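You operate a simulated robot arm through the tools that you are given. There is no shell and no other tool.

Carry out the task below with a simulated two-armed robot. There is one attempt and no reset: what you move stays moved.

JOB
Move the yellow pin to the hole that the job screen names.
Fine: lock it again and press set. Where these are worked on the way, their far stop is far enough and under half their travel is too little: pin lock.

Only the result counts: the job must be done as asked and must still hold three seconds after the hand-in. Knocking over, shifting, dropping, spilling or breaking anything else fails it.

ROBOT AND FRAMES
Two 7-joint arms with four-finger grippers on one trunk that stands fixed in place. Base frame: the origin is at the foot of the trunk, x ahead of it, y to its left, z up. Units: cm, rad, N and s.
The left shoulder is at [4, 18.1, 122.9], the right one opposite. With the tool pointing down near the work surface each hand reaches from about 10 to 80 cm from the base axis, measured 20 degrees to its own side. Payload 3.67 kg a hand.
The TCP of each hand is the grasp point between the finger pads, 2.8 cm short of the fingertips. In the tool frame z runs along the fingers and y along their closing line. Largest opening 11.2 cm; the body of the gripper starts 7.3 cm behind the TCP.
Orientation is told as [roll, pitch, yaw] about the base's x, y, z axes, in that order, counted from this pose: with the fingers straight down and closing along the base's y, the tool's x points along the base's -x, its y along +y and its z along -z.

CONTROLS
- The arms move only by the tool move_arm. It takes "left_increments", "right_increments" or both (then of equal length, played together; a hand with none holds still); each is a list of rows, each a list of 7 numbers: the turn, a rotation vector about the tool's x, y, z in units of 4 degrees (1.0 is 4 degrees), then the shift along the tool's x, y, z in units of 40 mm (1.0 is 40 mm), then the opening, from 0 (shut) to 1 (fully open). In form: [[rx, ry, rz, tx, ty, tz, fingers], ...]. A call has 1 to 20 rows; each row shifts and turns the commanded pose from where the row before left it, along the tool's axes as they then stand. A call with a number of a shift or a turn outside -1 to 1 is refused whole. Rows are played at 5 a second. More than 5 cm and 0.15 rad between two rows, or a gripper value outside its range, and nothing of the call is played. A pose out of reach is approached as far as the arm can. The call stops where the force on the tool passes 60 N (or 10 N more than at its start, if that is more) or the arm is blocked; 0.2 s more then pass. The fingers move at their own pace and stop on an object; they squeeze with about 32 N. The grip force told is the motor's: it shows also when the fingers shut on nothing. Time passes only in rows, and 0.2 s behind the last, so rows that do not move let the fingers close. It gives the time, the measured TCP pose, the force on the tool (base axes), the opening and the grip force at its end, in the units of the frame above (readings bear some noise), with the torque about the TCP (base axes, N m) and any sound that the robot's microphone picked up, and new pictures: "show" is both (left out), scene, wrist or none (wrist: the cameras of the hands that moved).
- Cameras (640 x 400 px; columns grow to the right, rows downward): "scene" is now at [10.34, -2.55, 145.39]; the picture's right is [-0.29, -0.96, 0.00], its down [-0.59, 0.18, -0.79] and it looks along [0.75, -0.23, -0.62] (base axes); focal length 227 px, centre (320, 200). "left" rides on the left gripper at [6, 1.8, -10.4] in its tool frame; the picture's right is [-0.29, 0.96, 0.00], its down [-0.80, -0.24, -0.55] and it looks along [-0.53, -0.16, 0.83] (tool axes); focal length 234 px, centre (320, 200). "right" rides on the right gripper at [6, -1.8, -10.4] in its tool frame; the picture's right is [0.29, 0.96, 0.00], its down [-0.80, 0.24, -0.55] and it looks along [-0.53, 0.16, 0.83] (tool axes); focal length 234 px, centre (320, 200). There is no depth. A picture from a camera that has moved, and an enlarged one, comes with that camera's place and axes in the base frame and with its lens.
- slide_trunk(by): slides the trunk up (or, below 0, down) by that many cm; the arms and the scene camera ride with it, the base frame stays. It gives what a move gives, with no picture.
- head_to(pan, tilt): turns the head with the scene camera to pan (to the left, within 1.501 rad either way) and tilt (down, from -0.506 to 1.204), counted from straight ahead of the robot. It gives what a move gives, and a new picture of the scene camera.
- inspect(camera, box): a new picture of the part [left, top, right, bottom] of that camera's present view, enlarged. The clock stands still meanwhile.
- job_done(): hands the job in; it is judged then, once.

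Places have to be worked out from the pictures, the camera data and where the tool is seen. Open the grippers and draw the arms clear of the work before you hand the job in, unless the task says otherwise.

The tools are called after "Call:" by a JSON object that holds its "op" and its "data". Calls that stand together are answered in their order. move_arm: Moves the arms, as the interface text tells. Its arguments: {"type":"object","properties":{"left_increments":{"type":"array"},"right_increments":{"type":"array"},"show":{"type":"string","enum":["both","scene","wrist","none"]}},"required":[]} The other tools are called the same way: slide_trunk (by) slides the trunk up or down; head_to (pan, tilt) turns the head that bears the scene camera; inspect (camera, box) takes an enlarged picture of a part of a camera's view; job_done () hands the job in.

At the start:

```text
time: 0.0
left_tcp_pos: [42.36, 7.11, 122.57]
left_tool_rot: [0.0, 0.001, -0.002]
left_ft_force: [-0.8, 0.1, -0.2]
left_moment: [-0.01, 0.01, -0.02]
left_opening: 11.21
left_grasp_force: 0.1
right_tcp_pos: [38.36, -33.21, 124.03]
right_tool_rot: [0.001, -0.001, 0.002]
right_ft_force: [0.5, 0.1, -0.3]
right_moment: [-0.01, 0.01, -0.03]
right_opening: 11.2
right_grasp_force: 0.1
trunk travel left (down, up): [-35.0, 16.4]
head pan, tilt: [-0.293, 0.668]
```

scene: 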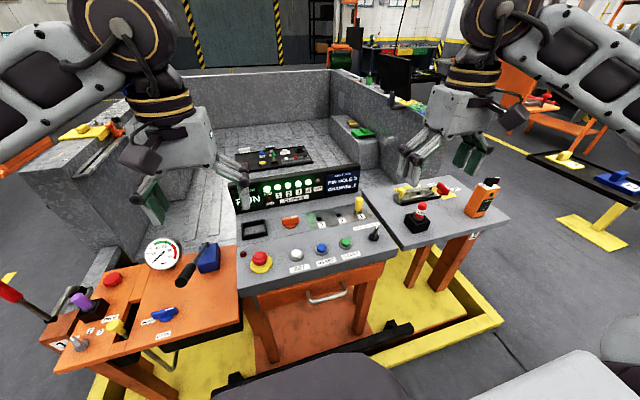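
right: 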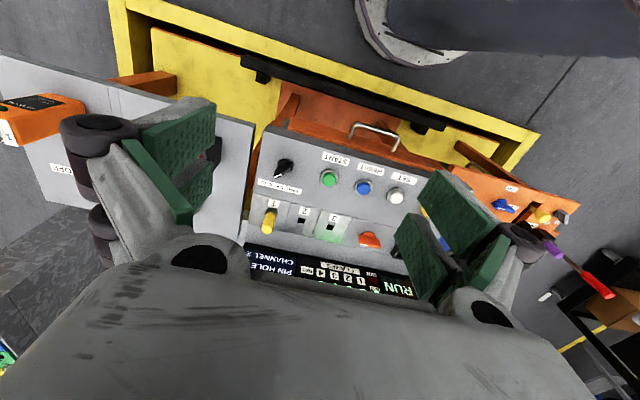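
left: 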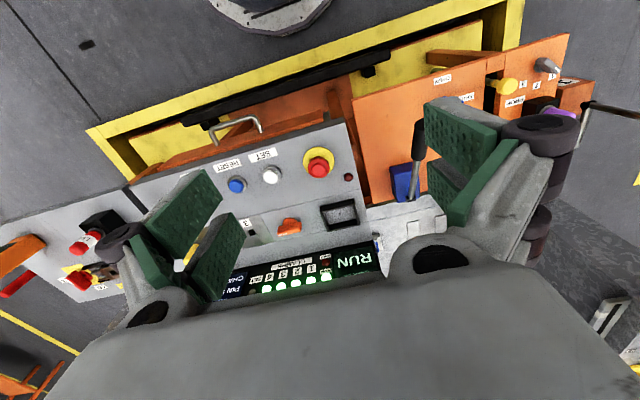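

I begin by enlarging the console and its screen in the scene view to read the job and find the pin, holes, lock and set button.

Call:
{"op": "inspect", "data": {"camera": "scene", "box": [230, 160, 400, 290]}}

Call:
{"op": "inspect", "data": {"camera": "right", "box": [230, 120, 450, 300]}}

Call:
{"op": "inspect", "data": {"camera": "scene", "box": [230, 165, 370, 225]}}

```text
3.08 times, centred on (315, 225) of scene
camera zoom: at [10.34, -2.55, 145.39], right [-0.29, -0.96, 0.0], down [-0.59, 0.18, -0.79], along [0.75, -0.23, -0.62], focal length 697 px, centre (335, 123)
```

zoom: 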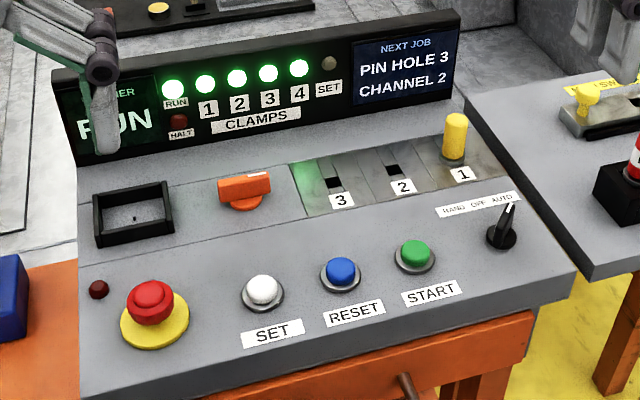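

```text
2.22 times, centred on (340, 210) of right
camera zoom: at [32.26, -34.94, 134.41], right [-0.29, 0.96, 0.0], down [0.8, 0.24, 0.55], along [0.53, 0.16, -0.83], focal length 520 px, centre (276, 178)
```

zoom: 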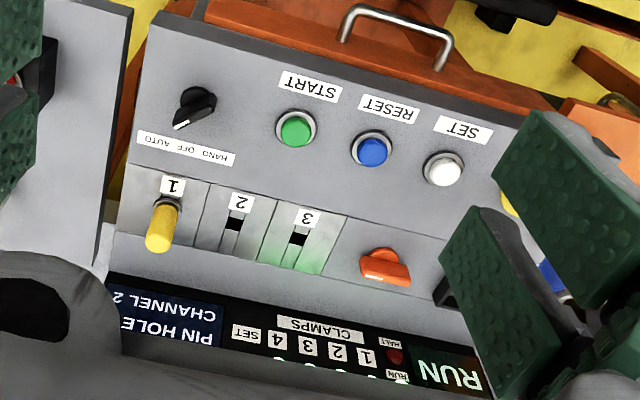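

```text
4.57 times, centred on (300, 195) of scene
camera zoom: at [10.34, -2.55, 145.39], right [-0.29, -0.96, 0.0], down [-0.59, 0.18, -0.79], along [0.75, -0.23, -0.62], focal length 1036 px, centre (411, 223)
```

zoom: 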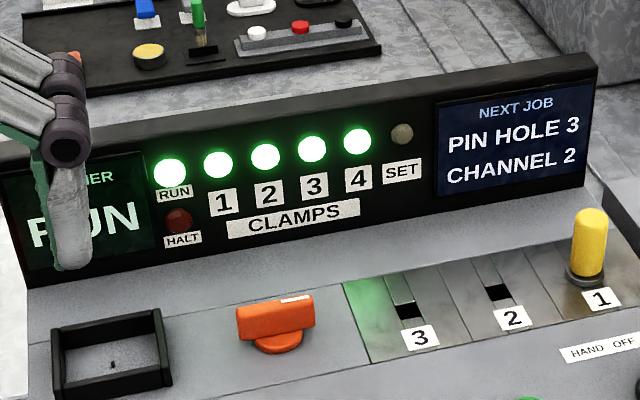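

The screen says PIN HOLE 3; the pin now stands in hole 1. I look for the label of the pin lock and at the side tables.

Call:
{"op": "inspect", "data": {"camera": "scene", "box": [40, 230, 240, 370]}}

Call:
{"op": "inspect", "data": {"camera": "scene", "box": [370, 160, 520, 250]}}

Call:
{"op": "inspect", "data": {"camera": "scene", "box": [260, 200, 330, 240]}}

Call:
{"op": "inspect", "data": {"camera": "left", "box": [380, 50, 600, 220]}}

Call:
{"op": "inspect", "data": {"camera": "scene", "box": [320, 190, 390, 240]}}

```text
2.86 times, centred on (140, 300) of scene
camera zoom: at [10.34, -2.55, 145.39], right [-0.29, -0.96, 0.0], down [-0.59, 0.18, -0.79], along [0.75, -0.23, -0.62], focal length 648 px, centre (834, -86)
```

zoom: 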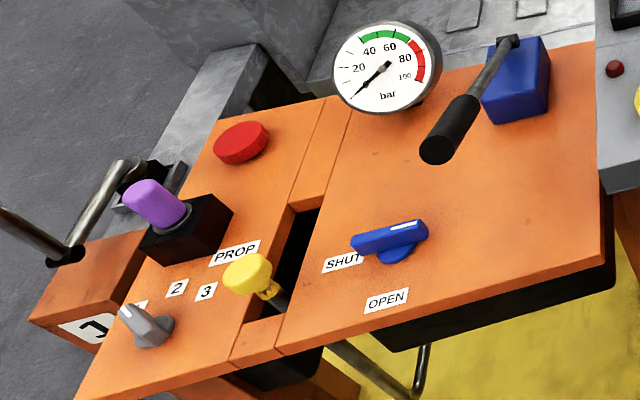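

```text
4.27 times, centred on (445, 205) of scene
camera zoom: at [10.34, -2.55, 145.39], right [-0.29, -0.96, 0.0], down [-0.59, 0.18, -0.79], along [0.75, -0.23, -0.62], focal length 967 px, centre (-213, 179)
```

zoom: 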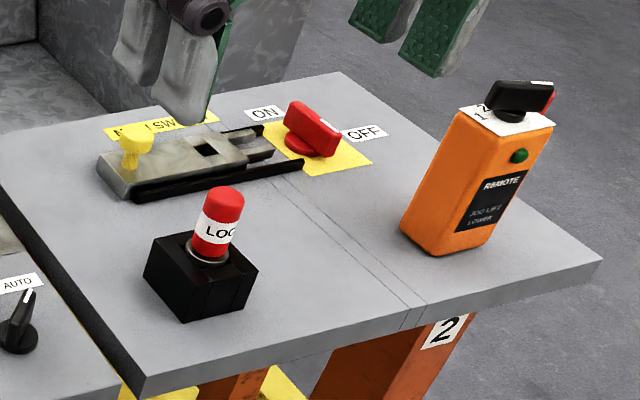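

```text
9.14 times, centred on (295, 220) of scene
camera zoom: at [10.34, -2.55, 145.39], right [-0.29, -0.96, 0.0], down [-0.59, 0.18, -0.79], along [0.75, -0.23, -0.62], focal length 2072 px, centre (549, 17)
```

zoom: 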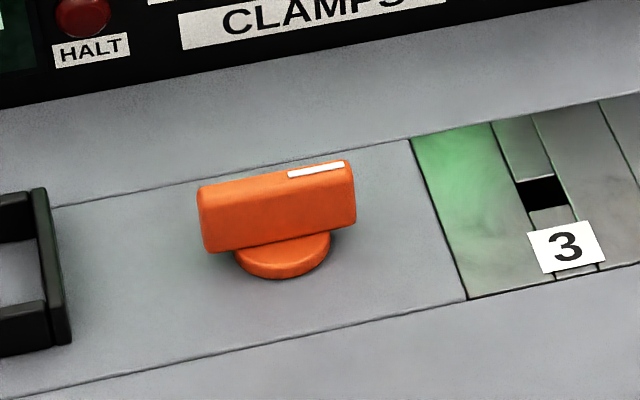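

```text
2.35 times, centred on (490, 135) of left
camera zoom: at [36.33, 8.95, 133.01], right [0.29, 0.96, 0.0], down [0.8, -0.24, 0.55], along [0.53, -0.16, -0.83], focal length 551 px, centre (-80, 353)
```

zoom: 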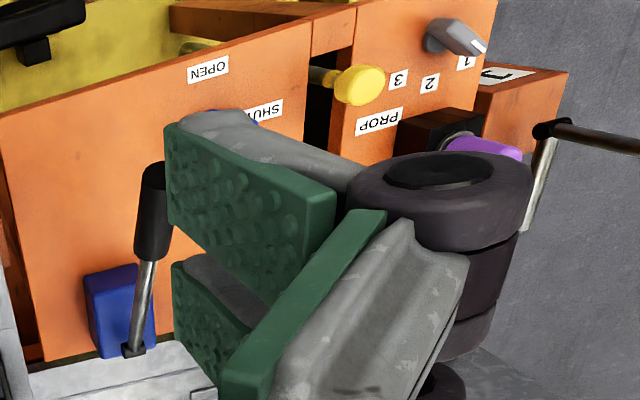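

```text
8.00 times, centred on (355, 215) of scene
camera zoom: at [10.34, -2.55, 145.39], right [-0.29, -0.96, 0.0], down [-0.59, 0.18, -0.79], along [0.75, -0.23, -0.62], focal length 1813 px, centre (40, 80)
```

zoom: 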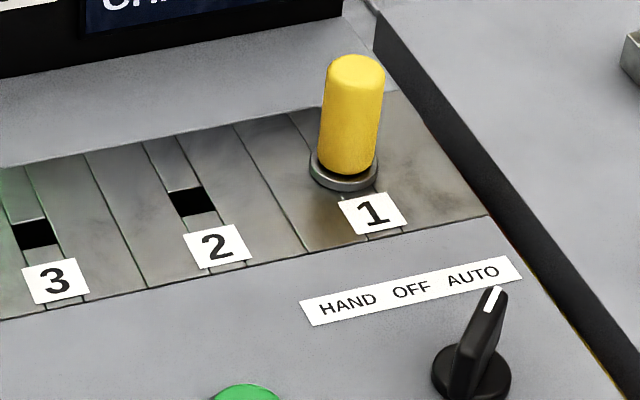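

Orange knob beside the plate looks like the pin lock, but the red "LOC.." knob on the right table must be read too. I move the left hand out of the view to the left and up and look again.

Call:
{"op": "move_arm", "data": {"left_increments": [[0, 0, 0, 0, 1, 0, 1], [0, 0, 0, 0, 1, 0, 1], [0, 0, 0, 0, 1, 0, 1], [0, 0, 0, 0, 1, 0, 1], [0, 0, 0, 0, 1, 0, 1]], "right_increments": [[0, 0, 0, 0.5, -0.5, 0, 1], [0, 0, 0, 0.5, -0.5, 0, 1], [0, 0, 0, 0.5, -0.5, 0, 1], [0, 0, 0, 0.5, -0.5, 0, 1], [0, 0, 0, 0, 0, 0, 1]], "show": "both"}}

```text
time: 1.2
left_tcp_pos: [42.26, 27.42, 122.56]
left_tool_rot: [-0.002, 0.001, 0.0]
left_ft_force: [0.0, 0.7, -0.6]
left_moment: [-0.05, -0.01, 0.01]
left_opening: 11.21
left_grasp_force: 0.1
right_tcp_pos: [34.23, -37.23, 123.43]
right_tool_rot: [0.0, -0.002, 0.001]
right_ft_force: [0.4, 0.3, 0.1]
right_moment: [-0.02, -0.02, -0.01]
right_opening: 11.2
right_grasp_force: 0.1
right hand out of reach, approached as far as the arm can: row 3, 4
trunk travel left (down, up): [-35.0, 16.4]
head pan, tilt: [-0.293, 0.668]
camera scene: at [10.18, -2.33, 145.41], right [-0.29, -0.96, 0.0], down [-0.59, 0.18, -0.79], along [0.75, -0.23, -0.62], focal length 227 px, centre (320, 200)
camera right: at [28.06, -39.02, 133.73], right [-0.29, 0.96, 0.0], down [0.8, 0.24, 0.56], along [0.53, 0.16, -0.83], focal length 234 px, centre (320, 200)
camera left: at [36.27, 29.26, 132.98], right [0.29, 0.96, 0.0], down [0.8, -0.24, 0.56], along [0.53, -0.16, -0.83], focal length 234 px, centre (320, 200)
```

scene: 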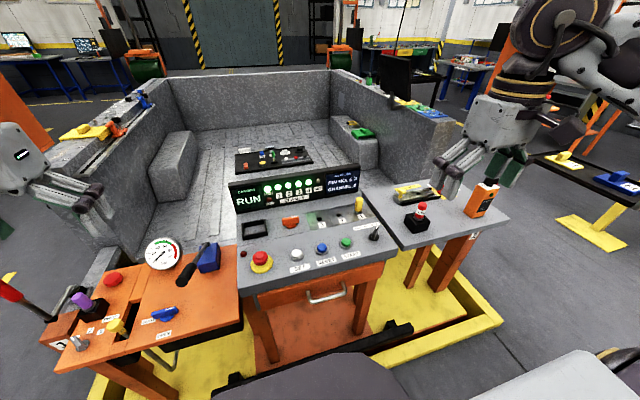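
right: 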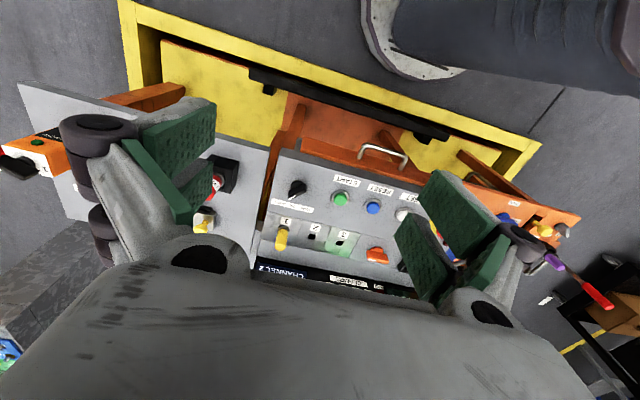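
left: 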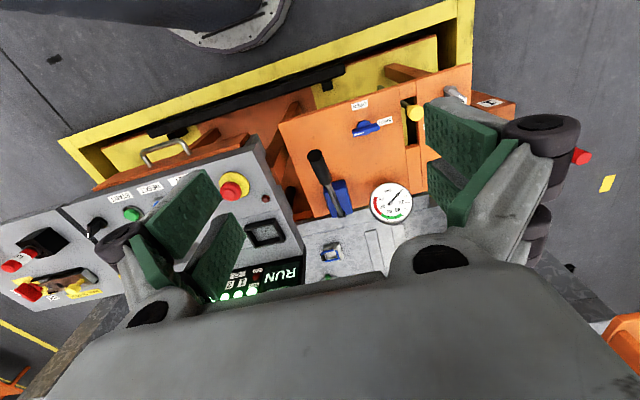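

Now the displays are clear; I enlarge the left display, the red "LOC.." knob and the console again.

Call:
{"op": "inspect", "data": {"camera": "scene", "box": [225, 165, 305, 215]}}

Call:
{"op": "inspect", "data": {"camera": "scene", "box": [390, 175, 470, 240]}}

Call:
{"op": "inspect", "data": {"camera": "scene", "box": [235, 205, 315, 275]}}

Call:
{"op": "inspect", "data": {"camera": "right", "box": [250, 160, 430, 300]}}

Call:
{"op": "inspect", "data": {"camera": "left", "box": [100, 150, 320, 310]}}

```text
8.00 times, centred on (265, 190) of scene
camera zoom: at [10.18, -2.33, 145.41], right [-0.29, -0.96, 0.0], down [-0.59, 0.18, -0.79], along [0.75, -0.23, -0.62], focal length 1813 px, centre (760, 280)
```

zoom: 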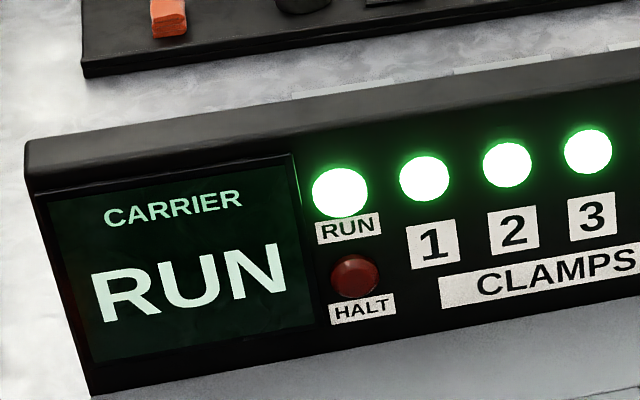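

```text
6.15 times, centred on (430, 208) of scene
camera zoom: at [10.18, -2.33, 145.41], right [-0.29, -0.96, 0.0], down [-0.59, 0.18, -0.79], along [0.75, -0.23, -0.62], focal length 1395 px, centre (-357, 154)
```

zoom: 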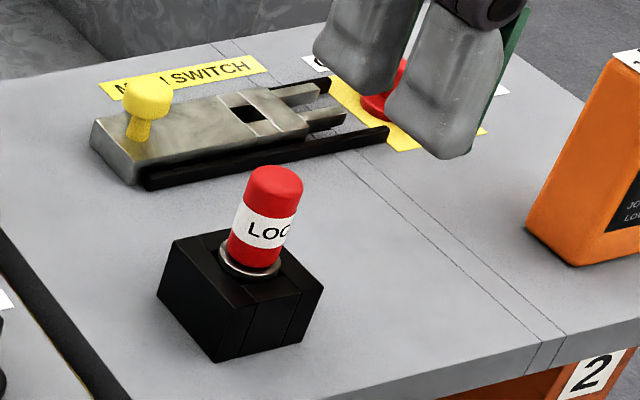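

```text
5.71 times, centred on (275, 240) of scene
camera zoom: at [10.18, -2.33, 145.41], right [-0.29, -0.96, 0.0], down [-0.59, 0.18, -0.79], along [0.75, -0.23, -0.62], focal length 1295 px, centre (577, -29)
```

zoom: 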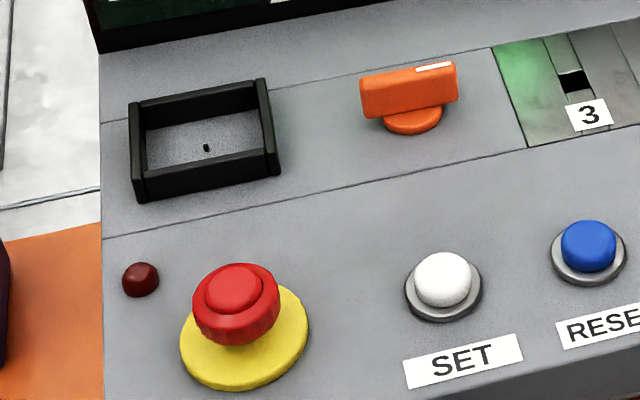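

```text
2.86 times, centred on (340, 230) of right
camera zoom: at [28.06, -39.02, 133.73], right [-0.29, 0.96, 0.0], down [0.8, 0.24, 0.56], along [0.53, 0.16, -0.83], focal length 669 px, centre (263, 114)
```

zoom: 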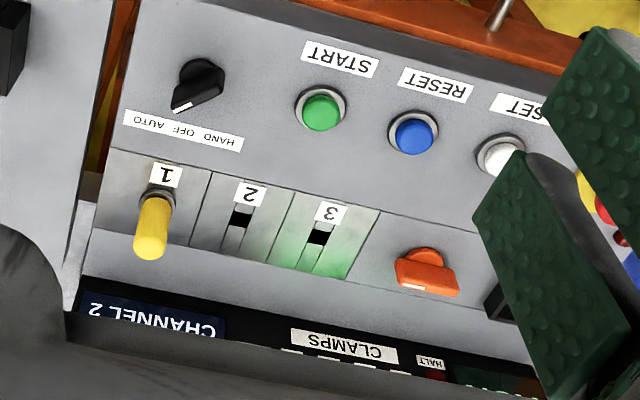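

```text
2.50 times, centred on (210, 230) of left
camera zoom: at [36.27, 29.26, 132.98], right [0.29, 0.96, 0.0], down [0.8, -0.24, 0.56], along [0.53, -0.16, -0.83], focal length 585 px, centre (595, 125)
```

zoom: 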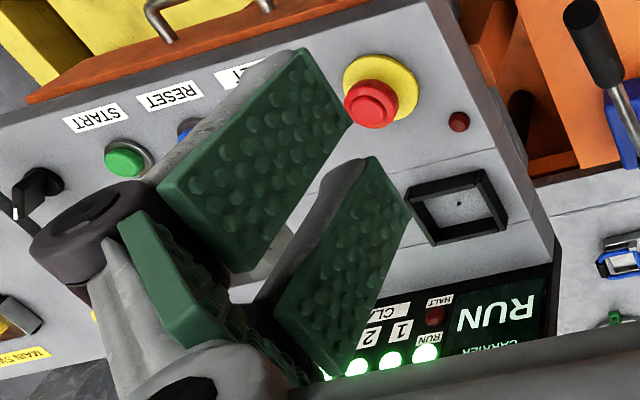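

The surface works out flat at about z = 86, with holes near x = 71 (y about -36.5, -28.5, -20.5) and the orange knob (pin lock) near [70, -9.3]. I bring the right hand over the console for a closer look at the knob.

Call:
{"op": "move_arm", "data": {"right_increments": [[0, 0, 0, -0.6, 0.68, 0.3, 1], [0, 0, 0, -0.6, 0.68, 0.3, 1], [0, 0, 0, -0.6, 0.68, 0.3, 1], [0, 0, 0, -0.6, 0.68, 0.3, 1], [0, 0, 0, -0.6, 0.68, 0.3, 1], [0, 0, 0, -0.6, 0.68, 0.3, 1], [0, 0, 0, -0.6, 0.68, 0.3, 1], [0, 0, 0, -0.6, 0.68, 0.3, 1], [0, 0, 0, -0.6, 0.68, 0.3, 1], [0, 0, 0, -0.6, 0.68, 0.3, 1]], "show": "both"}}

```text
time: 3.4
left_tcp_pos: [42.47, 27.29, 122.42]
left_tool_rot: [-0.001, -0.001, 0.0]
left_ft_force: [1.5, -0.2, -0.2]
left_moment: [0.01, 0.02, -0.01]
left_opening: 11.22
left_grasp_force: 0.0
right_tcp_pos: [54.31, -13.83, 112.02]
right_tool_rot: [0.001, -0.001, 0.001]
right_ft_force: [0.6, -0.6, 0.2]
right_moment: [-0.02, 0.02, 0.02]
right_opening: 11.2
right_grasp_force: 0.1
right hand out of reach, approached as far as the arm can: row 1
trunk travel left (down, up): [-35.0, 16.4]
head pan, tilt: [-0.293, 0.668]
camera scene: at [10.37, -2.36, 145.39], right [-0.29, -0.96, 0.0], down [-0.59, 0.18, -0.79], along [0.75, -0.23, -0.62], focal length 227 px, centre (320, 200)
camera right: at [48.33, -15.7, 122.36], right [-0.29, 0.96, 0.0], down [0.8, 0.24, 0.55], along [0.53, 0.16, -0.83], focal length 234 px, centre (320, 200)
```

scene: 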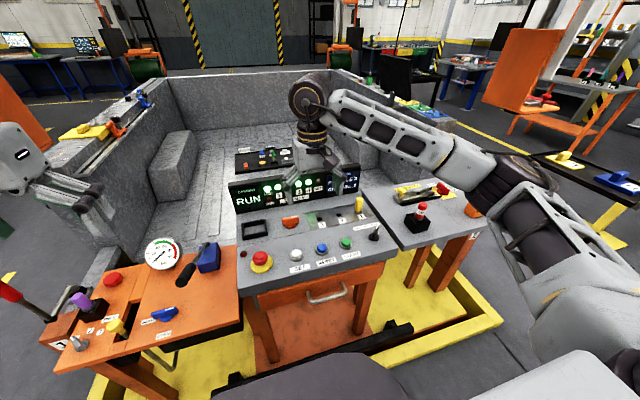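
right: 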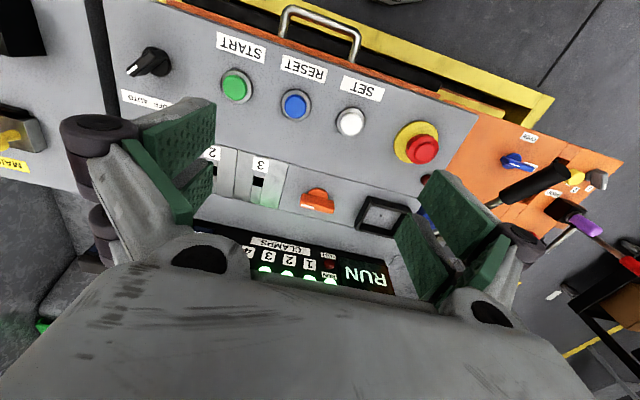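

The close view is good; I enlarge it to measure the knob, holes and SET button.

Call:
{"op": "inspect", "data": {"camera": "right", "box": [200, 60, 440, 220]}}

Call:
{"op": "inspect", "data": {"camera": "right", "box": [270, 160, 350, 220]}}

Call:
{"op": "inspect", "data": {"camera": "scene", "box": [260, 195, 370, 260]}}

```text
2.50 times, centred on (320, 140) of right
camera zoom: at [48.33, -15.7, 122.36], right [-0.29, 0.96, 0.0], down [0.8, 0.24, 0.55], along [0.53, 0.16, -0.83], focal length 585 px, centre (320, 350)
```

zoom: 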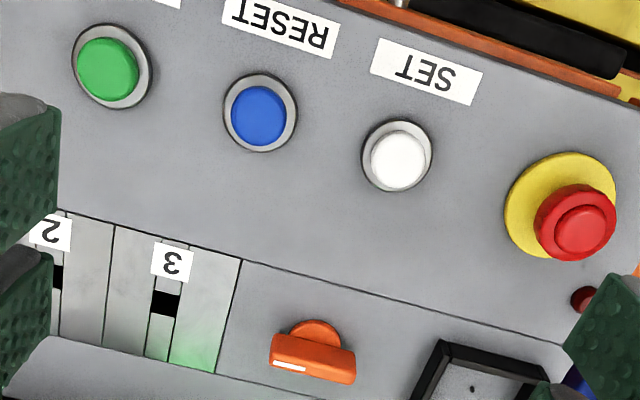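

```text
6.67 times, centred on (310, 190) of right
camera zoom: at [48.33, -15.7, 122.36], right [-0.29, 0.96, 0.0], down [0.8, 0.24, 0.55], along [0.53, 0.16, -0.83], focal length 1561 px, centre (387, 267)
```

zoom: 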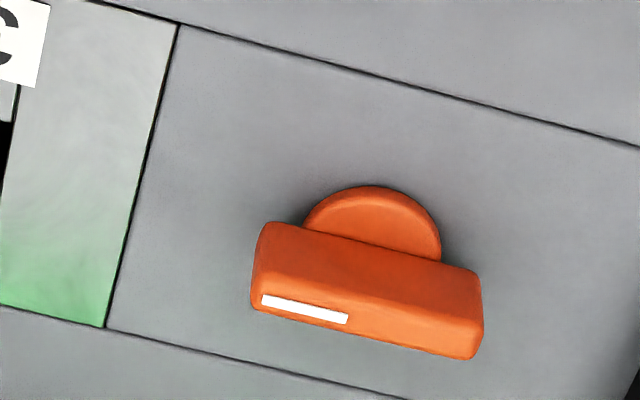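

```text
5.82 times, centred on (315, 228) of scene
camera zoom: at [10.37, -2.36, 145.39], right [-0.29, -0.96, 0.0], down [-0.59, 0.18, -0.79], along [0.75, -0.23, -0.62], focal length 1319 px, centre (349, 40)
```

zoom: 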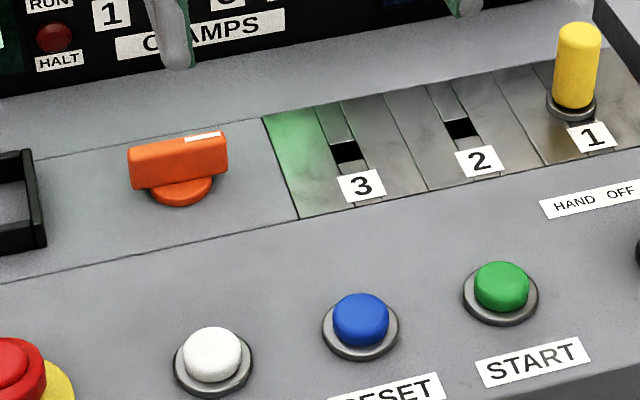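

The knob's centre is near [70.5, -9.5], bar along y, top z about 90.4; SET is near [56.3, -8.5]. I turn the right hand to yaw -90° high above so the fingers can close across the bar.

Call:
{"op": "move_arm", "data": {"right_increments": [[0, 0, 1, 0, 0, 0, 1], [0, 0, 1, 0, 0, 0, 1], [0, 0, 1, 0, 0, 0, 1], [0, 0, 1, 0, 0, 0, 1], [0, 0, 1, 0, 0, 0, 1], [0, 0, 1, 0, 0, 0, 1], [0, 0, 1, 0, 0, 0, 1], [0, 0, 1, 0, 0, 0, 1], [0, 0, 1, 0, 0, 0, 1], [0, 0, 1, 0, 0, 0, 1], [0, 0, 1, 0, 0, 0, 1], [0, 0, 1, 0, 0, 0, 1], [0, 0, 1, 0, 0, 0, 1], [0, 0, 1, 0, 0, 0, 1], [0, 0, 1, 0, 0, 0, 1], [0, 0, 1, 0, 0, 0, 1], [0, 0, 1, 0, 0, 0, 1], [0, 0, 1, 0, 0, 0, 1], [0, 0, 1, 0, 0, 0, 1], [0, 0, 1, 0, 0, 0, 1]], "show": "scene"}}

```text
time: 7.6
left_tcp_pos: [42.42, 27.11, 122.61]
left_tool_rot: [0.001, 0.0, 0.0]
left_ft_force: [0.2, -0.1, -0.1]
left_moment: [0.03, 0.0, -0.04]
left_opening: 11.19
left_grasp_force: 0.1
right_tcp_pos: [54.34, -13.96, 112.05]
right_tool_rot: [-0.001, 0.001, -1.398]
right_ft_force: [-0.1, -0.4, 0.3]
right_moment: [-0.02, -0.01, -0.01]
right_opening: 11.21
right_grasp_force: 0.1
trunk travel left (down, up): [-35.0, 16.4]
head pan, tilt: [-0.293, 0.668]
camera scene: at [10.35, -2.53, 145.39], right [-0.29, -0.96, 0.0], down [-0.59, 0.18, -0.79], along [0.75, -0.23, -0.62], focal length 227 px, centre (320, 200)
```

scene: 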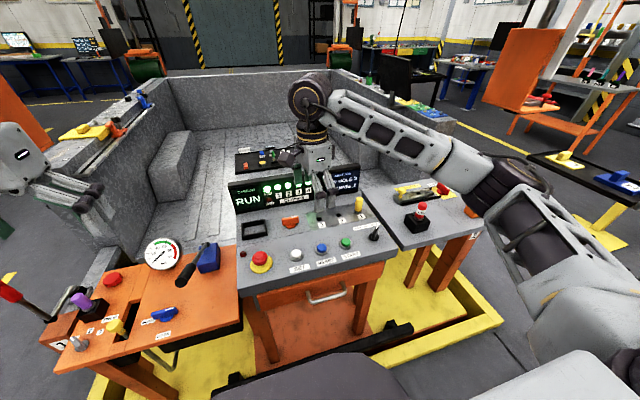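

Turning works freely. I finish the turn to -90° and go above the knob at z about 100.

Call:
{"op": "move_arm", "data": {"right_increments": [[0, 0, 1, 0, 0, 0, 1], [0, 0, 1, 0, 0, 0, 1], [0, 0, 0.475, 0, 0, 0, 1], [0, 0, 0, 0.22, 0.81, 0.6, 1], [0, 0, 0, 0.22, 0.81, 0.6, 1], [0, 0, 0, 0.22, 0.81, 0.6, 1], [0, 0, 0, 0.22, 0.81, 0.6, 1], [0, 0, 0, 0.22, 0.81, 0.6, 1], [0, 0, 0, 0, 0, 0, 1]], "show": "both"}}

```text
time: 9.6
left_tcp_pos: [42.34, 26.97, 122.67]
left_tool_rot: [0.0, 0.0, 0.0]
left_ft_force: [0.4, -0.5, -0.3]
left_moment: [0.02, -0.03, 0.01]
left_opening: 11.2
left_grasp_force: 0.1
right_tcp_pos: [70.48, -9.48, 100.12]
right_tool_rot: [0.001, 0.0, -1.569]
right_ft_force: [0.1, -0.1, 0.9]
right_moment: [0.03, 0.0, 0.0]
right_opening: 11.2
right_grasp_force: 0.1
trunk travel left (down, up): [-35.0, 16.4]
head pan, tilt: [-0.293, 0.668]
camera scene: at [10.27, -2.6, 145.39], right [-0.29, -0.96, 0.0], down [-0.59, 0.18, -0.79], along [0.75, -0.23, -0.62], focal length 227 px, centre (320, 200)
camera right: at [68.6, -3.48, 110.51], right [0.96, 0.29, 0.0], down [0.24, -0.8, 0.55], along [0.16, -0.53, -0.83], focal length 234 px, centre (320, 200)
```

scene: 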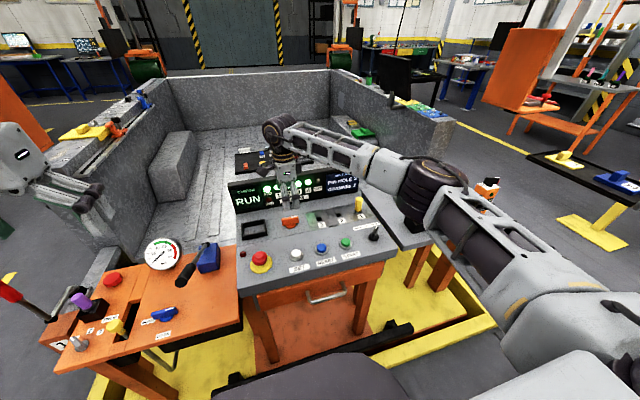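
right: 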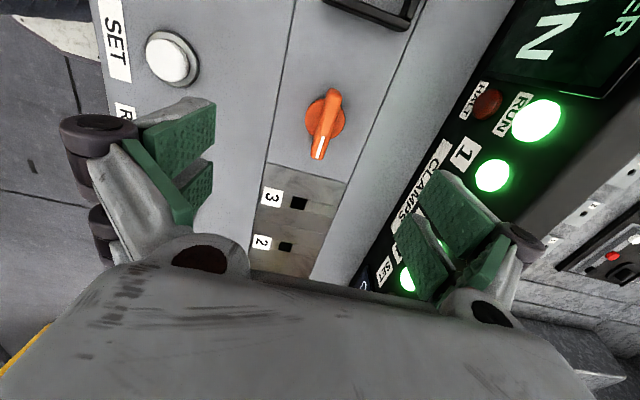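

The hand is above the knob. I enlarge the wrist view to check its centring.

Call:
{"op": "inspect", "data": {"camera": "right", "box": [250, 70, 410, 250]}}

Call:
{"op": "inspect", "data": {"camera": "right", "box": [290, 80, 360, 170]}}

```text
2.22 times, centred on (330, 160) of right
camera zoom: at [68.6, -3.48, 110.51], right [0.96, 0.29, 0.0], down [0.24, -0.8, 0.55], along [0.16, -0.53, -0.83], focal length 520 px, centre (298, 289)
```

zoom: 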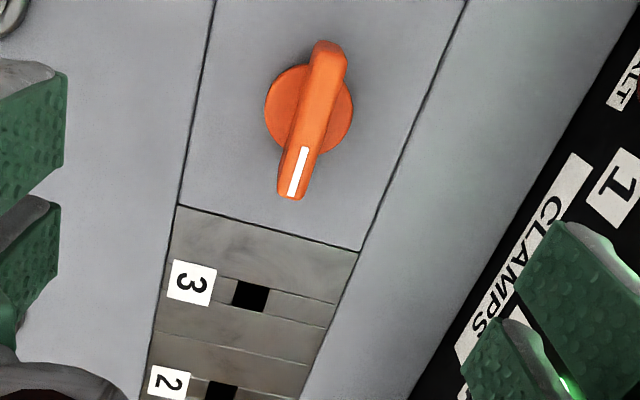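

```text
4.44 times, centred on (325, 125) of right
camera zoom: at [68.6, -3.48, 110.51], right [0.96, 0.29, 0.0], down [0.24, -0.8, 0.55], along [0.16, -0.53, -0.83], focal length 1041 px, centre (298, 533)
```

zoom: 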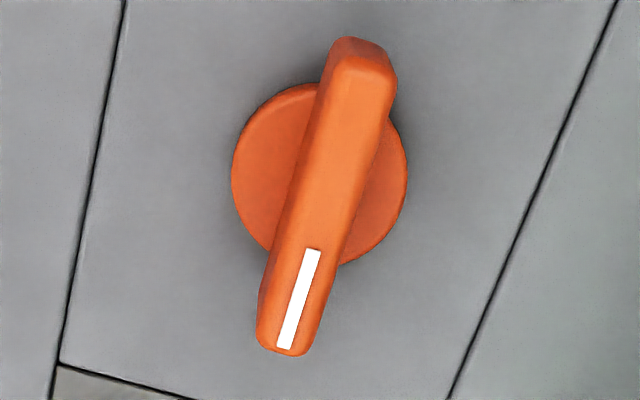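

Knob centre refines to about [70.8, -9.2]. I shift the small difference and go down to z = 90.8, then close on the bar.

Call:
{"op": "move_arm", "data": {"right_increments": [[0, 0, 0, 0.06, 0.08, 0.6, 1], [0, 0, 0, 0, 0, 0.6, 1], [0, 0, 0, 0, 0, 0.6, 0.6], [0, 0, 0, 0, 0, 0.35, 0.5], [0, 0, 0, 0, 0, 0.18, 0.4], [0, 0, 0, 0, 0, 0, 0.4]], "show": "both"}}

```text
time: 11.0
left_tcp_pos: [42.4, 27.21, 122.52]
left_tool_rot: [-0.002, 0.001, -0.001]
left_ft_force: [-0.7, -0.2, 0.5]
left_moment: [-0.02, -0.02, 0.01]
left_opening: 11.22
left_grasp_force: 0.1
right_tcp_pos: [70.82, -9.23, 90.68]
right_tool_rot: [-0.001, -0.001, -1.568]
right_ft_force: [-0.6, 1.4, -0.3]
right_moment: [0.02, 0.01, -0.03]
right_opening: 4.51
right_grasp_force: 0.0
trunk travel left (down, up): [-35.0, 16.4]
head pan, tilt: [-0.293, 0.668]
camera scene: at [10.37, -2.51, 145.39], right [-0.29, -0.96, 0.0], down [-0.59, 0.18, -0.78], along [0.75, -0.23, -0.62], focal length 227 px, centre (320, 200)
camera right: at [68.97, -3.2, 101.08], right [0.96, 0.29, 0.0], down [0.24, -0.8, 0.55], along [0.16, -0.53, -0.83], focal length 234 px, centre (320, 200)
```

scene: 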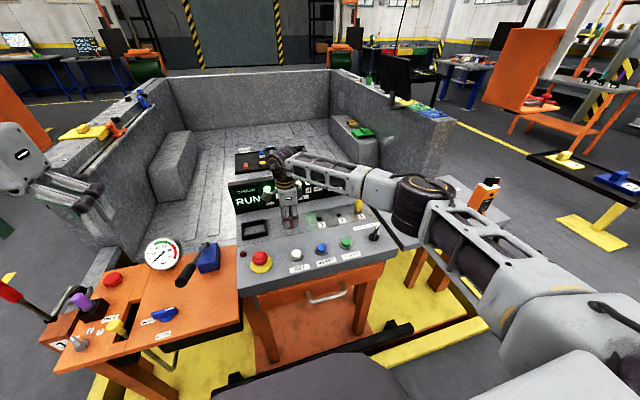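
right: 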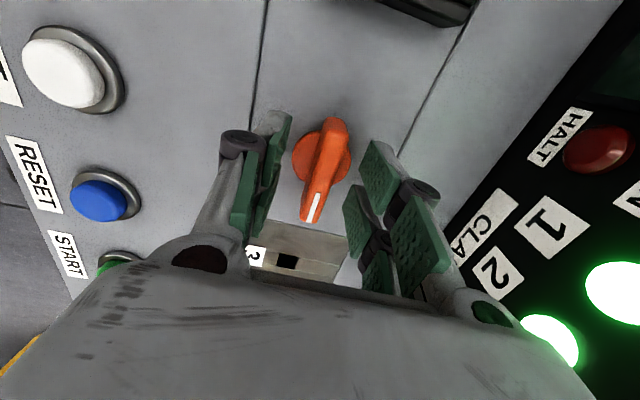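

The fingers straddle the bar. I close them on it.

Call:
{"op": "move_arm", "data": {"right_increments": [[0, 0, 0, 0, 0, 0, 0.2], [0, 0, 0, 0, 0, 0, 0], [0, 0, 0, 0, 0, 0, 0], [0, 0, 0, 0, 0, 0, 0]], "show": "wrist"}}

```text
time: 12.0
left_tcp_pos: [42.57, 27.17, 122.49]
left_tool_rot: [0.001, 0.002, 0.0]
left_ft_force: [0.6, -0.5, 0.1]
left_moment: [0.01, -0.02, -0.01]
left_opening: 11.2
left_grasp_force: 0.0
right_tcp_pos: [70.95, -9.2, 90.64]
right_tool_rot: [0.001, 0.0, -1.569]
right_ft_force: [12.5, 1.2, 0.7]
right_moment: [0.18, -0.44, -0.04]
right_opening: 1.31
right_grasp_force: 45.2
trunk travel left (down, up): [-35.0, 16.4]
head pan, tilt: [-0.293, 0.668]
camera right: at [69.13, -3.21, 101.08], right [0.96, 0.29, 0.0], down [0.24, -0.8, 0.55], along [0.16, -0.53, -0.83], focal length 234 px, centre (320, 200)
```

right: 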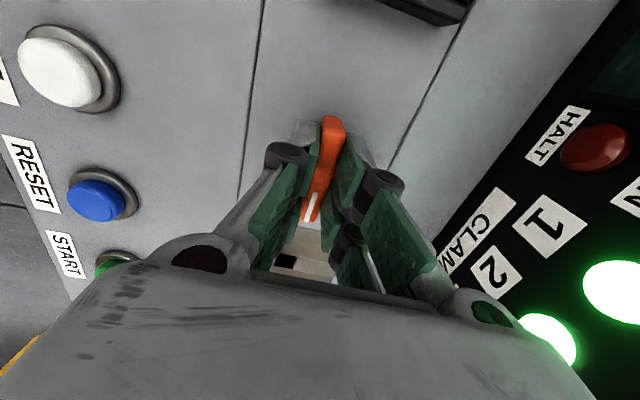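

Grip holds on 1.3 cm, with a 12 N side load in +x, so I ease the hand 0.25 cm in +x and try a small 8° turn anticlockwise, watching the torque.

Call:
{"op": "move_arm", "data": {"right_increments": [[0, 0, 0, 0, 0.06, 0, 0], [0, 0, -0.5, 0, 0, 0, 0], [0, 0, -0.5, 0, 0, 0, 0], [0, 0, -0.5, 0, 0, 0, 0], [0, 0, -0.5, 0, 0, 0, 0]], "show": "wrist"}}

```text
time: 13.2
left_tcp_pos: [42.36, 27.19, 122.51]
left_tool_rot: [0.001, 0.0, -0.001]
left_ft_force: [0.2, -0.5, 0.1]
left_moment: [-0.01, 0.02, 0.0]
left_opening: 11.18
left_grasp_force: 0.1
right_tcp_pos: [70.91, -9.35, 90.8]
right_tool_rot: [-0.001, -0.001, -1.429]
right_ft_force: [-1.9, 0.4, 2.6]
right_moment: [-0.05, 0.05, -2.72]
right_opening: 1.73
right_grasp_force: 44.7
trunk travel left (down, up): [-35.0, 16.4]
head pan, tilt: [-0.293, 0.668]
camera right: at [68.34, -3.58, 101.11], right [0.91, 0.42, 0.0], down [0.35, -0.76, 0.55], along [0.23, -0.5, -0.83], focal length 234 px, centre (320, 200)
```

right: 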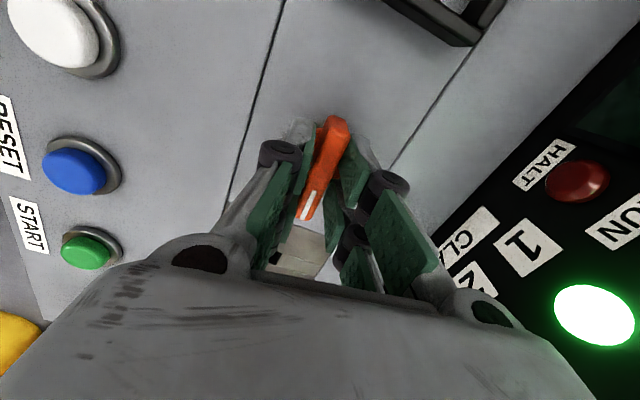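

The fingers were pried open and the torque rose to 2.7 N m: anticlockwise is blocked. I turn back and try the same amount clockwise.

Call:
{"op": "move_arm", "data": {"right_increments": [[0, 0, 0.5, 0, 0, 0, 0], [0, 0, 0.5, 0, 0, 0, 0], [0, 0, 0.5, 0, 0, 0, 0], [0, 0, 0.5, 0, 0, 0, 0], [0, 0, 0.5, 0, 0, 0, 0], [0, 0, 0.5, 0, 0, 0, 0], [0, 0, 0.5, 0, 0, 0, 0], [0, 0, 0.5, 0, 0, 0, 0]], "show": "wrist"}}

```text
time: 15.0
left_tcp_pos: [42.43, 27.06, 122.57]
left_tool_rot: [0.0, 0.0, -0.001]
left_ft_force: [1.0, -1.1, 0.0]
left_moment: [0.0, -0.01, 0.02]
left_opening: 11.19
left_grasp_force: 0.1
right_tcp_pos: [70.98, -9.32, 90.64]
right_tool_rot: [0.0, 0.001, -1.71]
right_ft_force: [-5.5, -3.8, -2.6]
right_moment: [-0.44, 0.22, 0.03]
right_opening: 1.31
right_grasp_force: 44.9
trunk travel left (down, up): [-35.0, 16.4]
head pan, tilt: [-0.293, 0.668]
camera right: at [70.03, -3.11, 101.07], right [0.99, 0.15, 0.0], down [0.13, -0.82, 0.55], along [0.08, -0.55, -0.83], focal length 234 px, centre (320, 200)
```

right: 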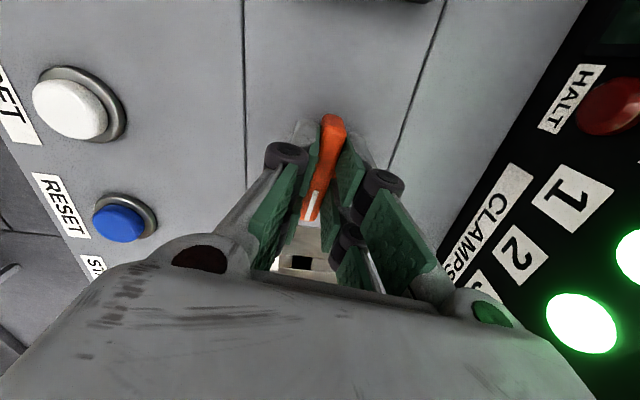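

Clockwise turns with the knob following (torque about zero, grip unchanged). I keep turning 36° further.

Call:
{"op": "move_arm", "data": {"right_increments": [[0, 0, 1, 0, 0, 0, 0], [0, 0, 1, 0, 0, 0, 0], [0, 0, 1, 0, 0, 0, 0], [0, 0, 1, 0, 0, 0, 0], [0, 0, 1, 0, 0, 0, 0], [0, 0, 1, 0, 0, 0, 0], [0, 0, 1, 0, 0, 0, 0], [0, 0, 1, 0, 0, 0, 0], [0, 0, 1, 0, 0, 0, 0]], "show": "both"}}

```text
time: 17.0
left_tcp_pos: [42.4, 27.18, 122.55]
left_tool_rot: [0.001, 0.001, 0.002]
left_ft_force: [0.2, 0.4, -0.4]
left_moment: [0.02, 0.0, 0.03]
left_opening: 11.2
left_grasp_force: 0.0
right_tcp_pos: [71.01, -9.5, 90.76]
right_tool_rot: [-0.001, 0.0, -2.339]
right_ft_force: [-2.3, -4.4, -4.3]
right_moment: [-0.78, 0.7, 0.01]
right_opening: 1.26
right_grasp_force: 45.2
trunk travel left (down, up): [-35.0, 16.4]
head pan, tilt: [-0.293, 0.668]
camera scene: at [10.39, -2.59, 145.38], right [-0.29, -0.96, 0.0], down [-0.59, 0.18, -0.78], along [0.75, -0.23, -0.62], focal length 227 px, centre (320, 200)
camera right: at [73.92, -3.78, 101.08], right [0.89, -0.46, 0.0], down [-0.38, -0.74, 0.55], along [-0.25, -0.49, -0.83], focal length 234 px, centre (320, 200)
```

scene: 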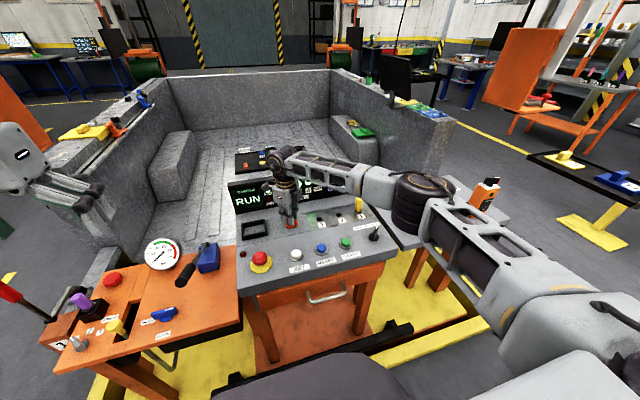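
right: 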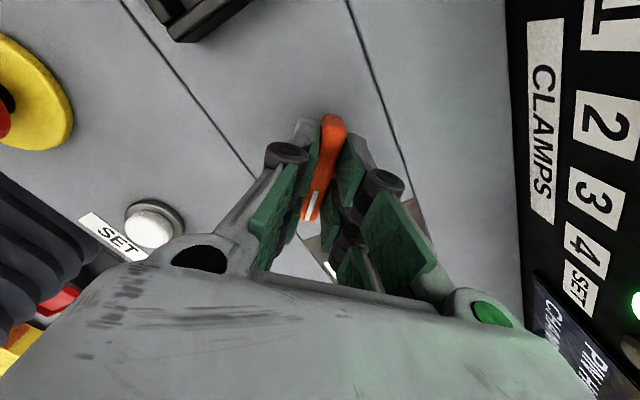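

The knob has turned 44°, still without resistance. I continue 32°.

Call:
{"op": "move_arm", "data": {"right_increments": [[0, 0, 1, 0, 0, 0, 0], [0, 0, 1, 0, 0, 0, 0], [0, 0, 1, 0, 0, 0, 0], [0, 0, 1, 0, 0, 0, 0], [0, 0, 1, 0, 0, 0, 0], [0, 0, 1, 0, 0, 0, 0], [0, 0, 1, 0, 0, 0, 0], [0, 0, 1, 0, 0, 0, 0]], "show": "both"}}

```text
time: 18.8
left_tcp_pos: [42.43, 27.08, 122.68]
left_tool_rot: [0.002, 0.004, 0.0]
left_ft_force: [0.1, 0.3, -0.2]
left_moment: [-0.01, 0.0, 0.02]
left_opening: 11.2
left_grasp_force: 0.2
right_tcp_pos: [71.15, -9.41, 90.78]
right_tool_rot: [0.0, 0.001, -2.897]
right_ft_force: [4.1, -11.2, -1.9]
right_moment: [-0.2, -0.51, -0.01]
right_opening: 1.29
right_grasp_force: 45.1
trunk travel left (down, up): [-35.0, 16.4]
head pan, tilt: [-0.293, 0.668]
camera scene: at [10.43, -2.69, 145.38], right [-0.29, -0.96, 0.0], down [-0.59, 0.18, -0.78], along [0.75, -0.23, -0.62], focal length 227 px, centre (320, 200)
camera right: at [76.46, -6.21, 101.08], right [0.51, -0.86, 0.0], down [-0.72, -0.43, 0.55], along [-0.48, -0.28, -0.83], focal length 234 px, centre (320, 200)
```

scene: 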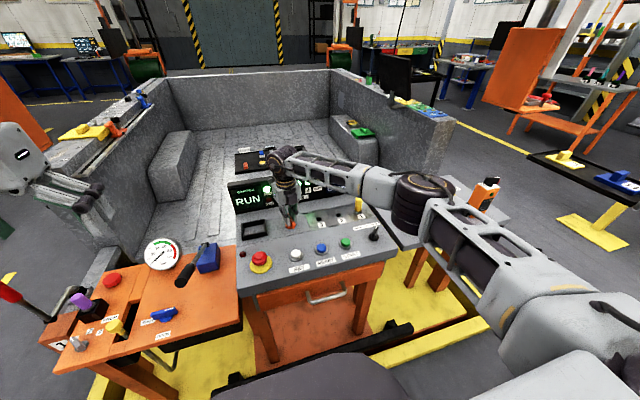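
right: 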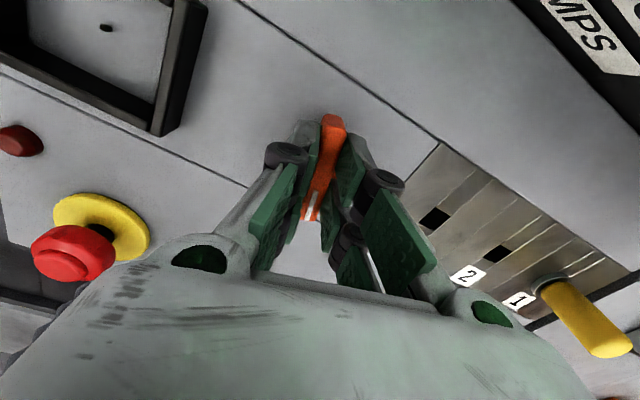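

76° turned, small side load. I continue in steps toward the stop, watching torque.

Call:
{"op": "move_arm", "data": {"right_increments": [[0, 0, 0.5, 0, 0.04, 0, 0], [0, 0, 0.5, 0, 0, 0, 0], [0, 0, 0.5, 0, 0, 0, 0], [0, 0, 0.5, 0, 0, 0, 0], [0, 0, 0.5, 0, 0, 0, 0], [0, 0, 0.5, 0, 0, 0, 0], [0, 0, 0.5, 0, 0, 0, 0]], "show": "wrist"}}

```text
time: 20.4
left_tcp_pos: [42.55, 27.1, 122.6]
left_tool_rot: [0.001, 0.0, 0.0]
left_ft_force: [0.2, -0.4, 0.3]
left_moment: [0.01, 0.02, 0.0]
left_opening: 11.21
left_grasp_force: 0.0
right_tcp_pos: [71.19, -9.46, 90.8]
right_tool_rot: [0.001, 0.001, -3.139]
right_ft_force: [5.4, -5.3, 0.5]
right_moment: [-0.06, -0.67, 0.04]
right_opening: 1.29
right_grasp_force: 44.5
trunk travel left (down, up): [-35.0, 16.4]
head pan, tilt: [-0.293, 0.668]
camera right: at [77.08, -7.63, 101.08], right [0.29, -0.96, 0.0], down [-0.8, -0.24, 0.55], along [-0.53, -0.16, -0.83], focal length 234 px, centre (320, 200)
```

right: 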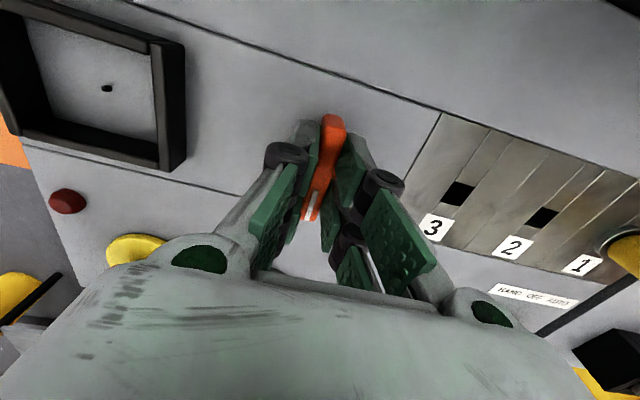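

At 90° there is still no torque. I go on slowly to find the far stop.

Call:
{"op": "move_arm", "data": {"right_increments": [[0, 0, 0.5, 0, 0.02, 0, 0], [0, 0, 0.5, 0, 0, 0, 0], [0, 0, 0.5, 0, 0, 0, 0], [0, 0, 0.5, 0, 0, 0, 0]], "show": "wrist"}}

```text
time: 21.4
left_tcp_pos: [42.32, 27.24, 122.49]
left_tool_rot: [-0.001, 0.0, 0.001]
left_ft_force: [0.1, -0.5, 0.2]
left_moment: [0.03, 0.03, -0.01]
left_opening: 11.2
left_grasp_force: 0.0
right_tcp_pos: [71.02, -9.5, 90.77]
right_tool_rot: [0.0, 0.0, 3.005]
right_ft_force: [2.4, -4.3, 3.8]
right_moment: [-0.1, 0.01, 2.73]
right_opening: 1.74
right_grasp_force: 44.8
trunk travel left (down, up): [-35.0, 16.4]
head pan, tilt: [-0.293, 0.668]
camera right: at [77.21, -8.48, 101.1], right [0.15, -0.99, 0.0], down [-0.82, -0.13, 0.55], along [-0.55, -0.08, -0.83], focal length 234 px, centre (320, 200)
```

right: 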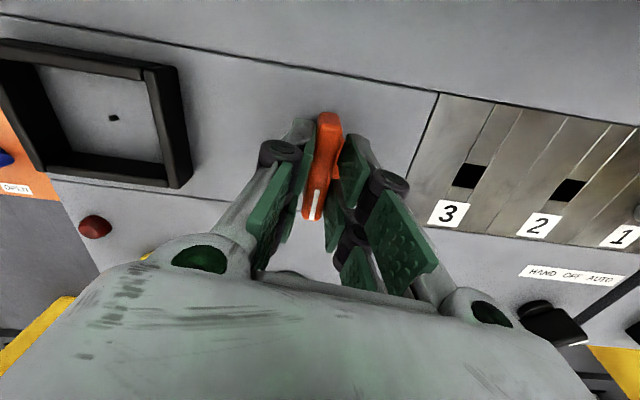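

The far stop is at 90° (torque 2.7 N m past it). I turn back those 8°, open the fingers and lift off, then look at the knob and screen.

Call:
{"op": "move_arm", "data": {"right_increments": [[0, 0, -0.5, 0, 0, 0, 0], [0, 0, -0.5, 0, 0, 0, 0], [0, 0, -0.5, 0, 0, 0, 0], [0, 0, -0.4, 0, 0, 0, 0], [0, 0, 0, 0, 0, 0, 0.3], [0, 0, 0, 0, 0, 0, 0.4], [0, 0, 0, 0, 0, 0, 0.4], [0, 0, 0, 0, 0, -0.5, 0.4], [0, 0, 0, 0, 0, -0.7, 0.5], [0, 0, 0, 0, 0, -0.8, 0.5], [0, 0, 0, 0, 0, -0.8, 0.5]], "show": "both"}}

```text
time: 23.8
left_tcp_pos: [42.34, 27.25, 122.63]
left_tool_rot: [0.0, 0.0, 0.001]
left_ft_force: [0.3, -0.2, 0.4]
left_moment: [0.02, -0.03, 0.03]
left_opening: 11.21
left_grasp_force: 0.1
right_tcp_pos: [70.93, -9.55, 102.04]
right_tool_rot: [0.0, 0.001, 3.136]
right_ft_force: [-0.1, 0.2, 0.2]
right_moment: [0.01, 0.02, 0.01]
right_opening: 5.59
right_grasp_force: 0.1
trunk travel left (down, up): [-35.0, 16.4]
head pan, tilt: [-0.293, 0.668]
camera scene: at [10.28, -2.51, 145.39], right [-0.29, -0.96, 0.0], down [-0.59, 0.18, -0.79], along [0.75, -0.23, -0.62], focal length 227 px, centre (320, 200)
camera right: at [76.92, -7.65, 112.39], right [0.28, -0.96, 0.0], down [-0.8, -0.24, 0.55], along [-0.53, -0.16, -0.83], focal length 234 px, centre (320, 200)
```

scene: 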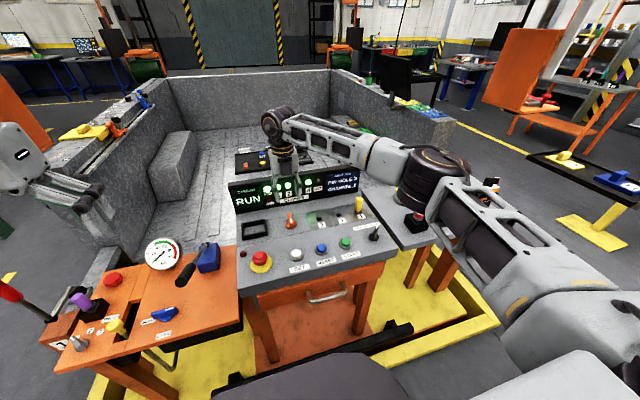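
right: 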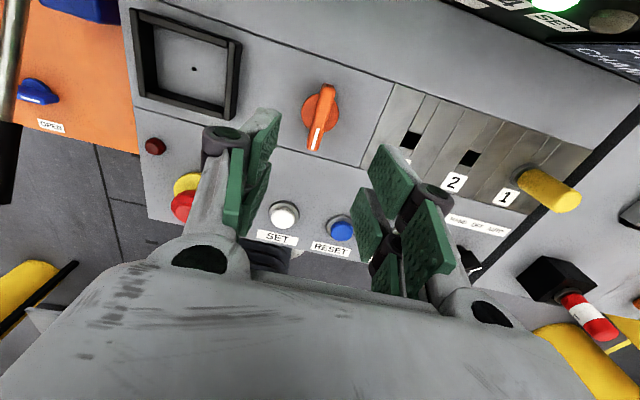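

The knob now points toward the robot (unlocked). I move along -y above the pin, staying at z = 102 with fingers clear of its top at about 92.5.

Call:
{"op": "move_arm", "data": {"right_increments": [[0, 0, 0, 0, 0.84, 0, 0.8], [0, 0, 0, 0, 0.84, 0, 0.8], [0, 0, 0, 0, 0.84, 0, 0.8], [0, 0, 0, 0, 0.84, 0, 0.8], [0, 0, 0, 0, 0.84, 0, 0.8], [0, 0, 0, 0, 0.84, 0, 0.8], [0, 0, 0, 0, 0.84, 0, 0.8], [0, 0, 0, 0, 0.84, 0, 0.8], [0, 0, 0, 0, 0, 0, 0.8]], "show": "both"}}

```text
time: 25.8
left_tcp_pos: [42.5, 27.12, 122.58]
left_tool_rot: [0.001, -0.001, -0.001]
left_ft_force: [1.1, -0.2, 0.3]
left_moment: [0.05, -0.01, -0.01]
left_opening: 11.2
left_grasp_force: 0.0
right_tcp_pos: [70.94, -36.35, 101.93]
right_tool_rot: [-0.001, -0.001, 3.136]
right_ft_force: [0.0, 0.6, 0.4]
right_moment: [-0.01, 0.01, 0.02]
right_opening: 8.98
right_grasp_force: 0.0
trunk travel left (down, up): [-35.0, 16.4]
head pan, tilt: [-0.293, 0.668]
camera scene: at [10.37, -2.47, 145.39], right [-0.29, -0.96, 0.0], down [-0.59, 0.18, -0.79], along [0.75, -0.23, -0.62], focal length 227 px, centre (320, 200)
camera right: at [76.96, -34.54, 112.34], right [0.28, -0.96, 0.0], down [-0.8, -0.24, 0.55], along [-0.53, -0.16, -0.83], focal length 234 px, centre (320, 200)
```

scene: 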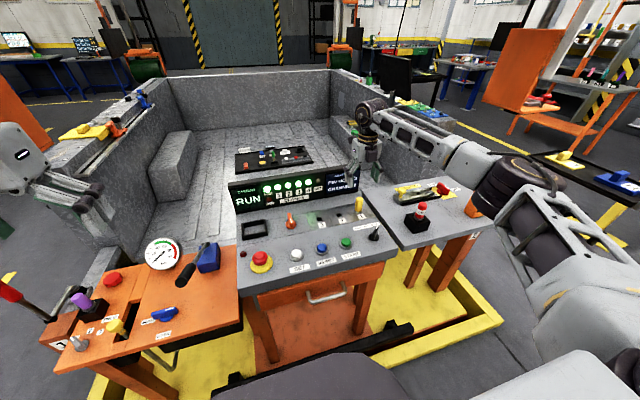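
right: 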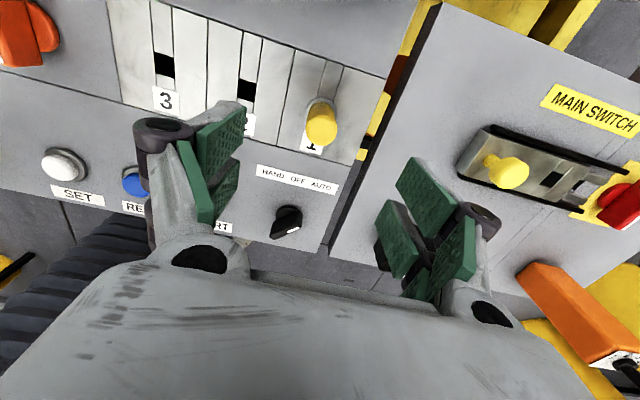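

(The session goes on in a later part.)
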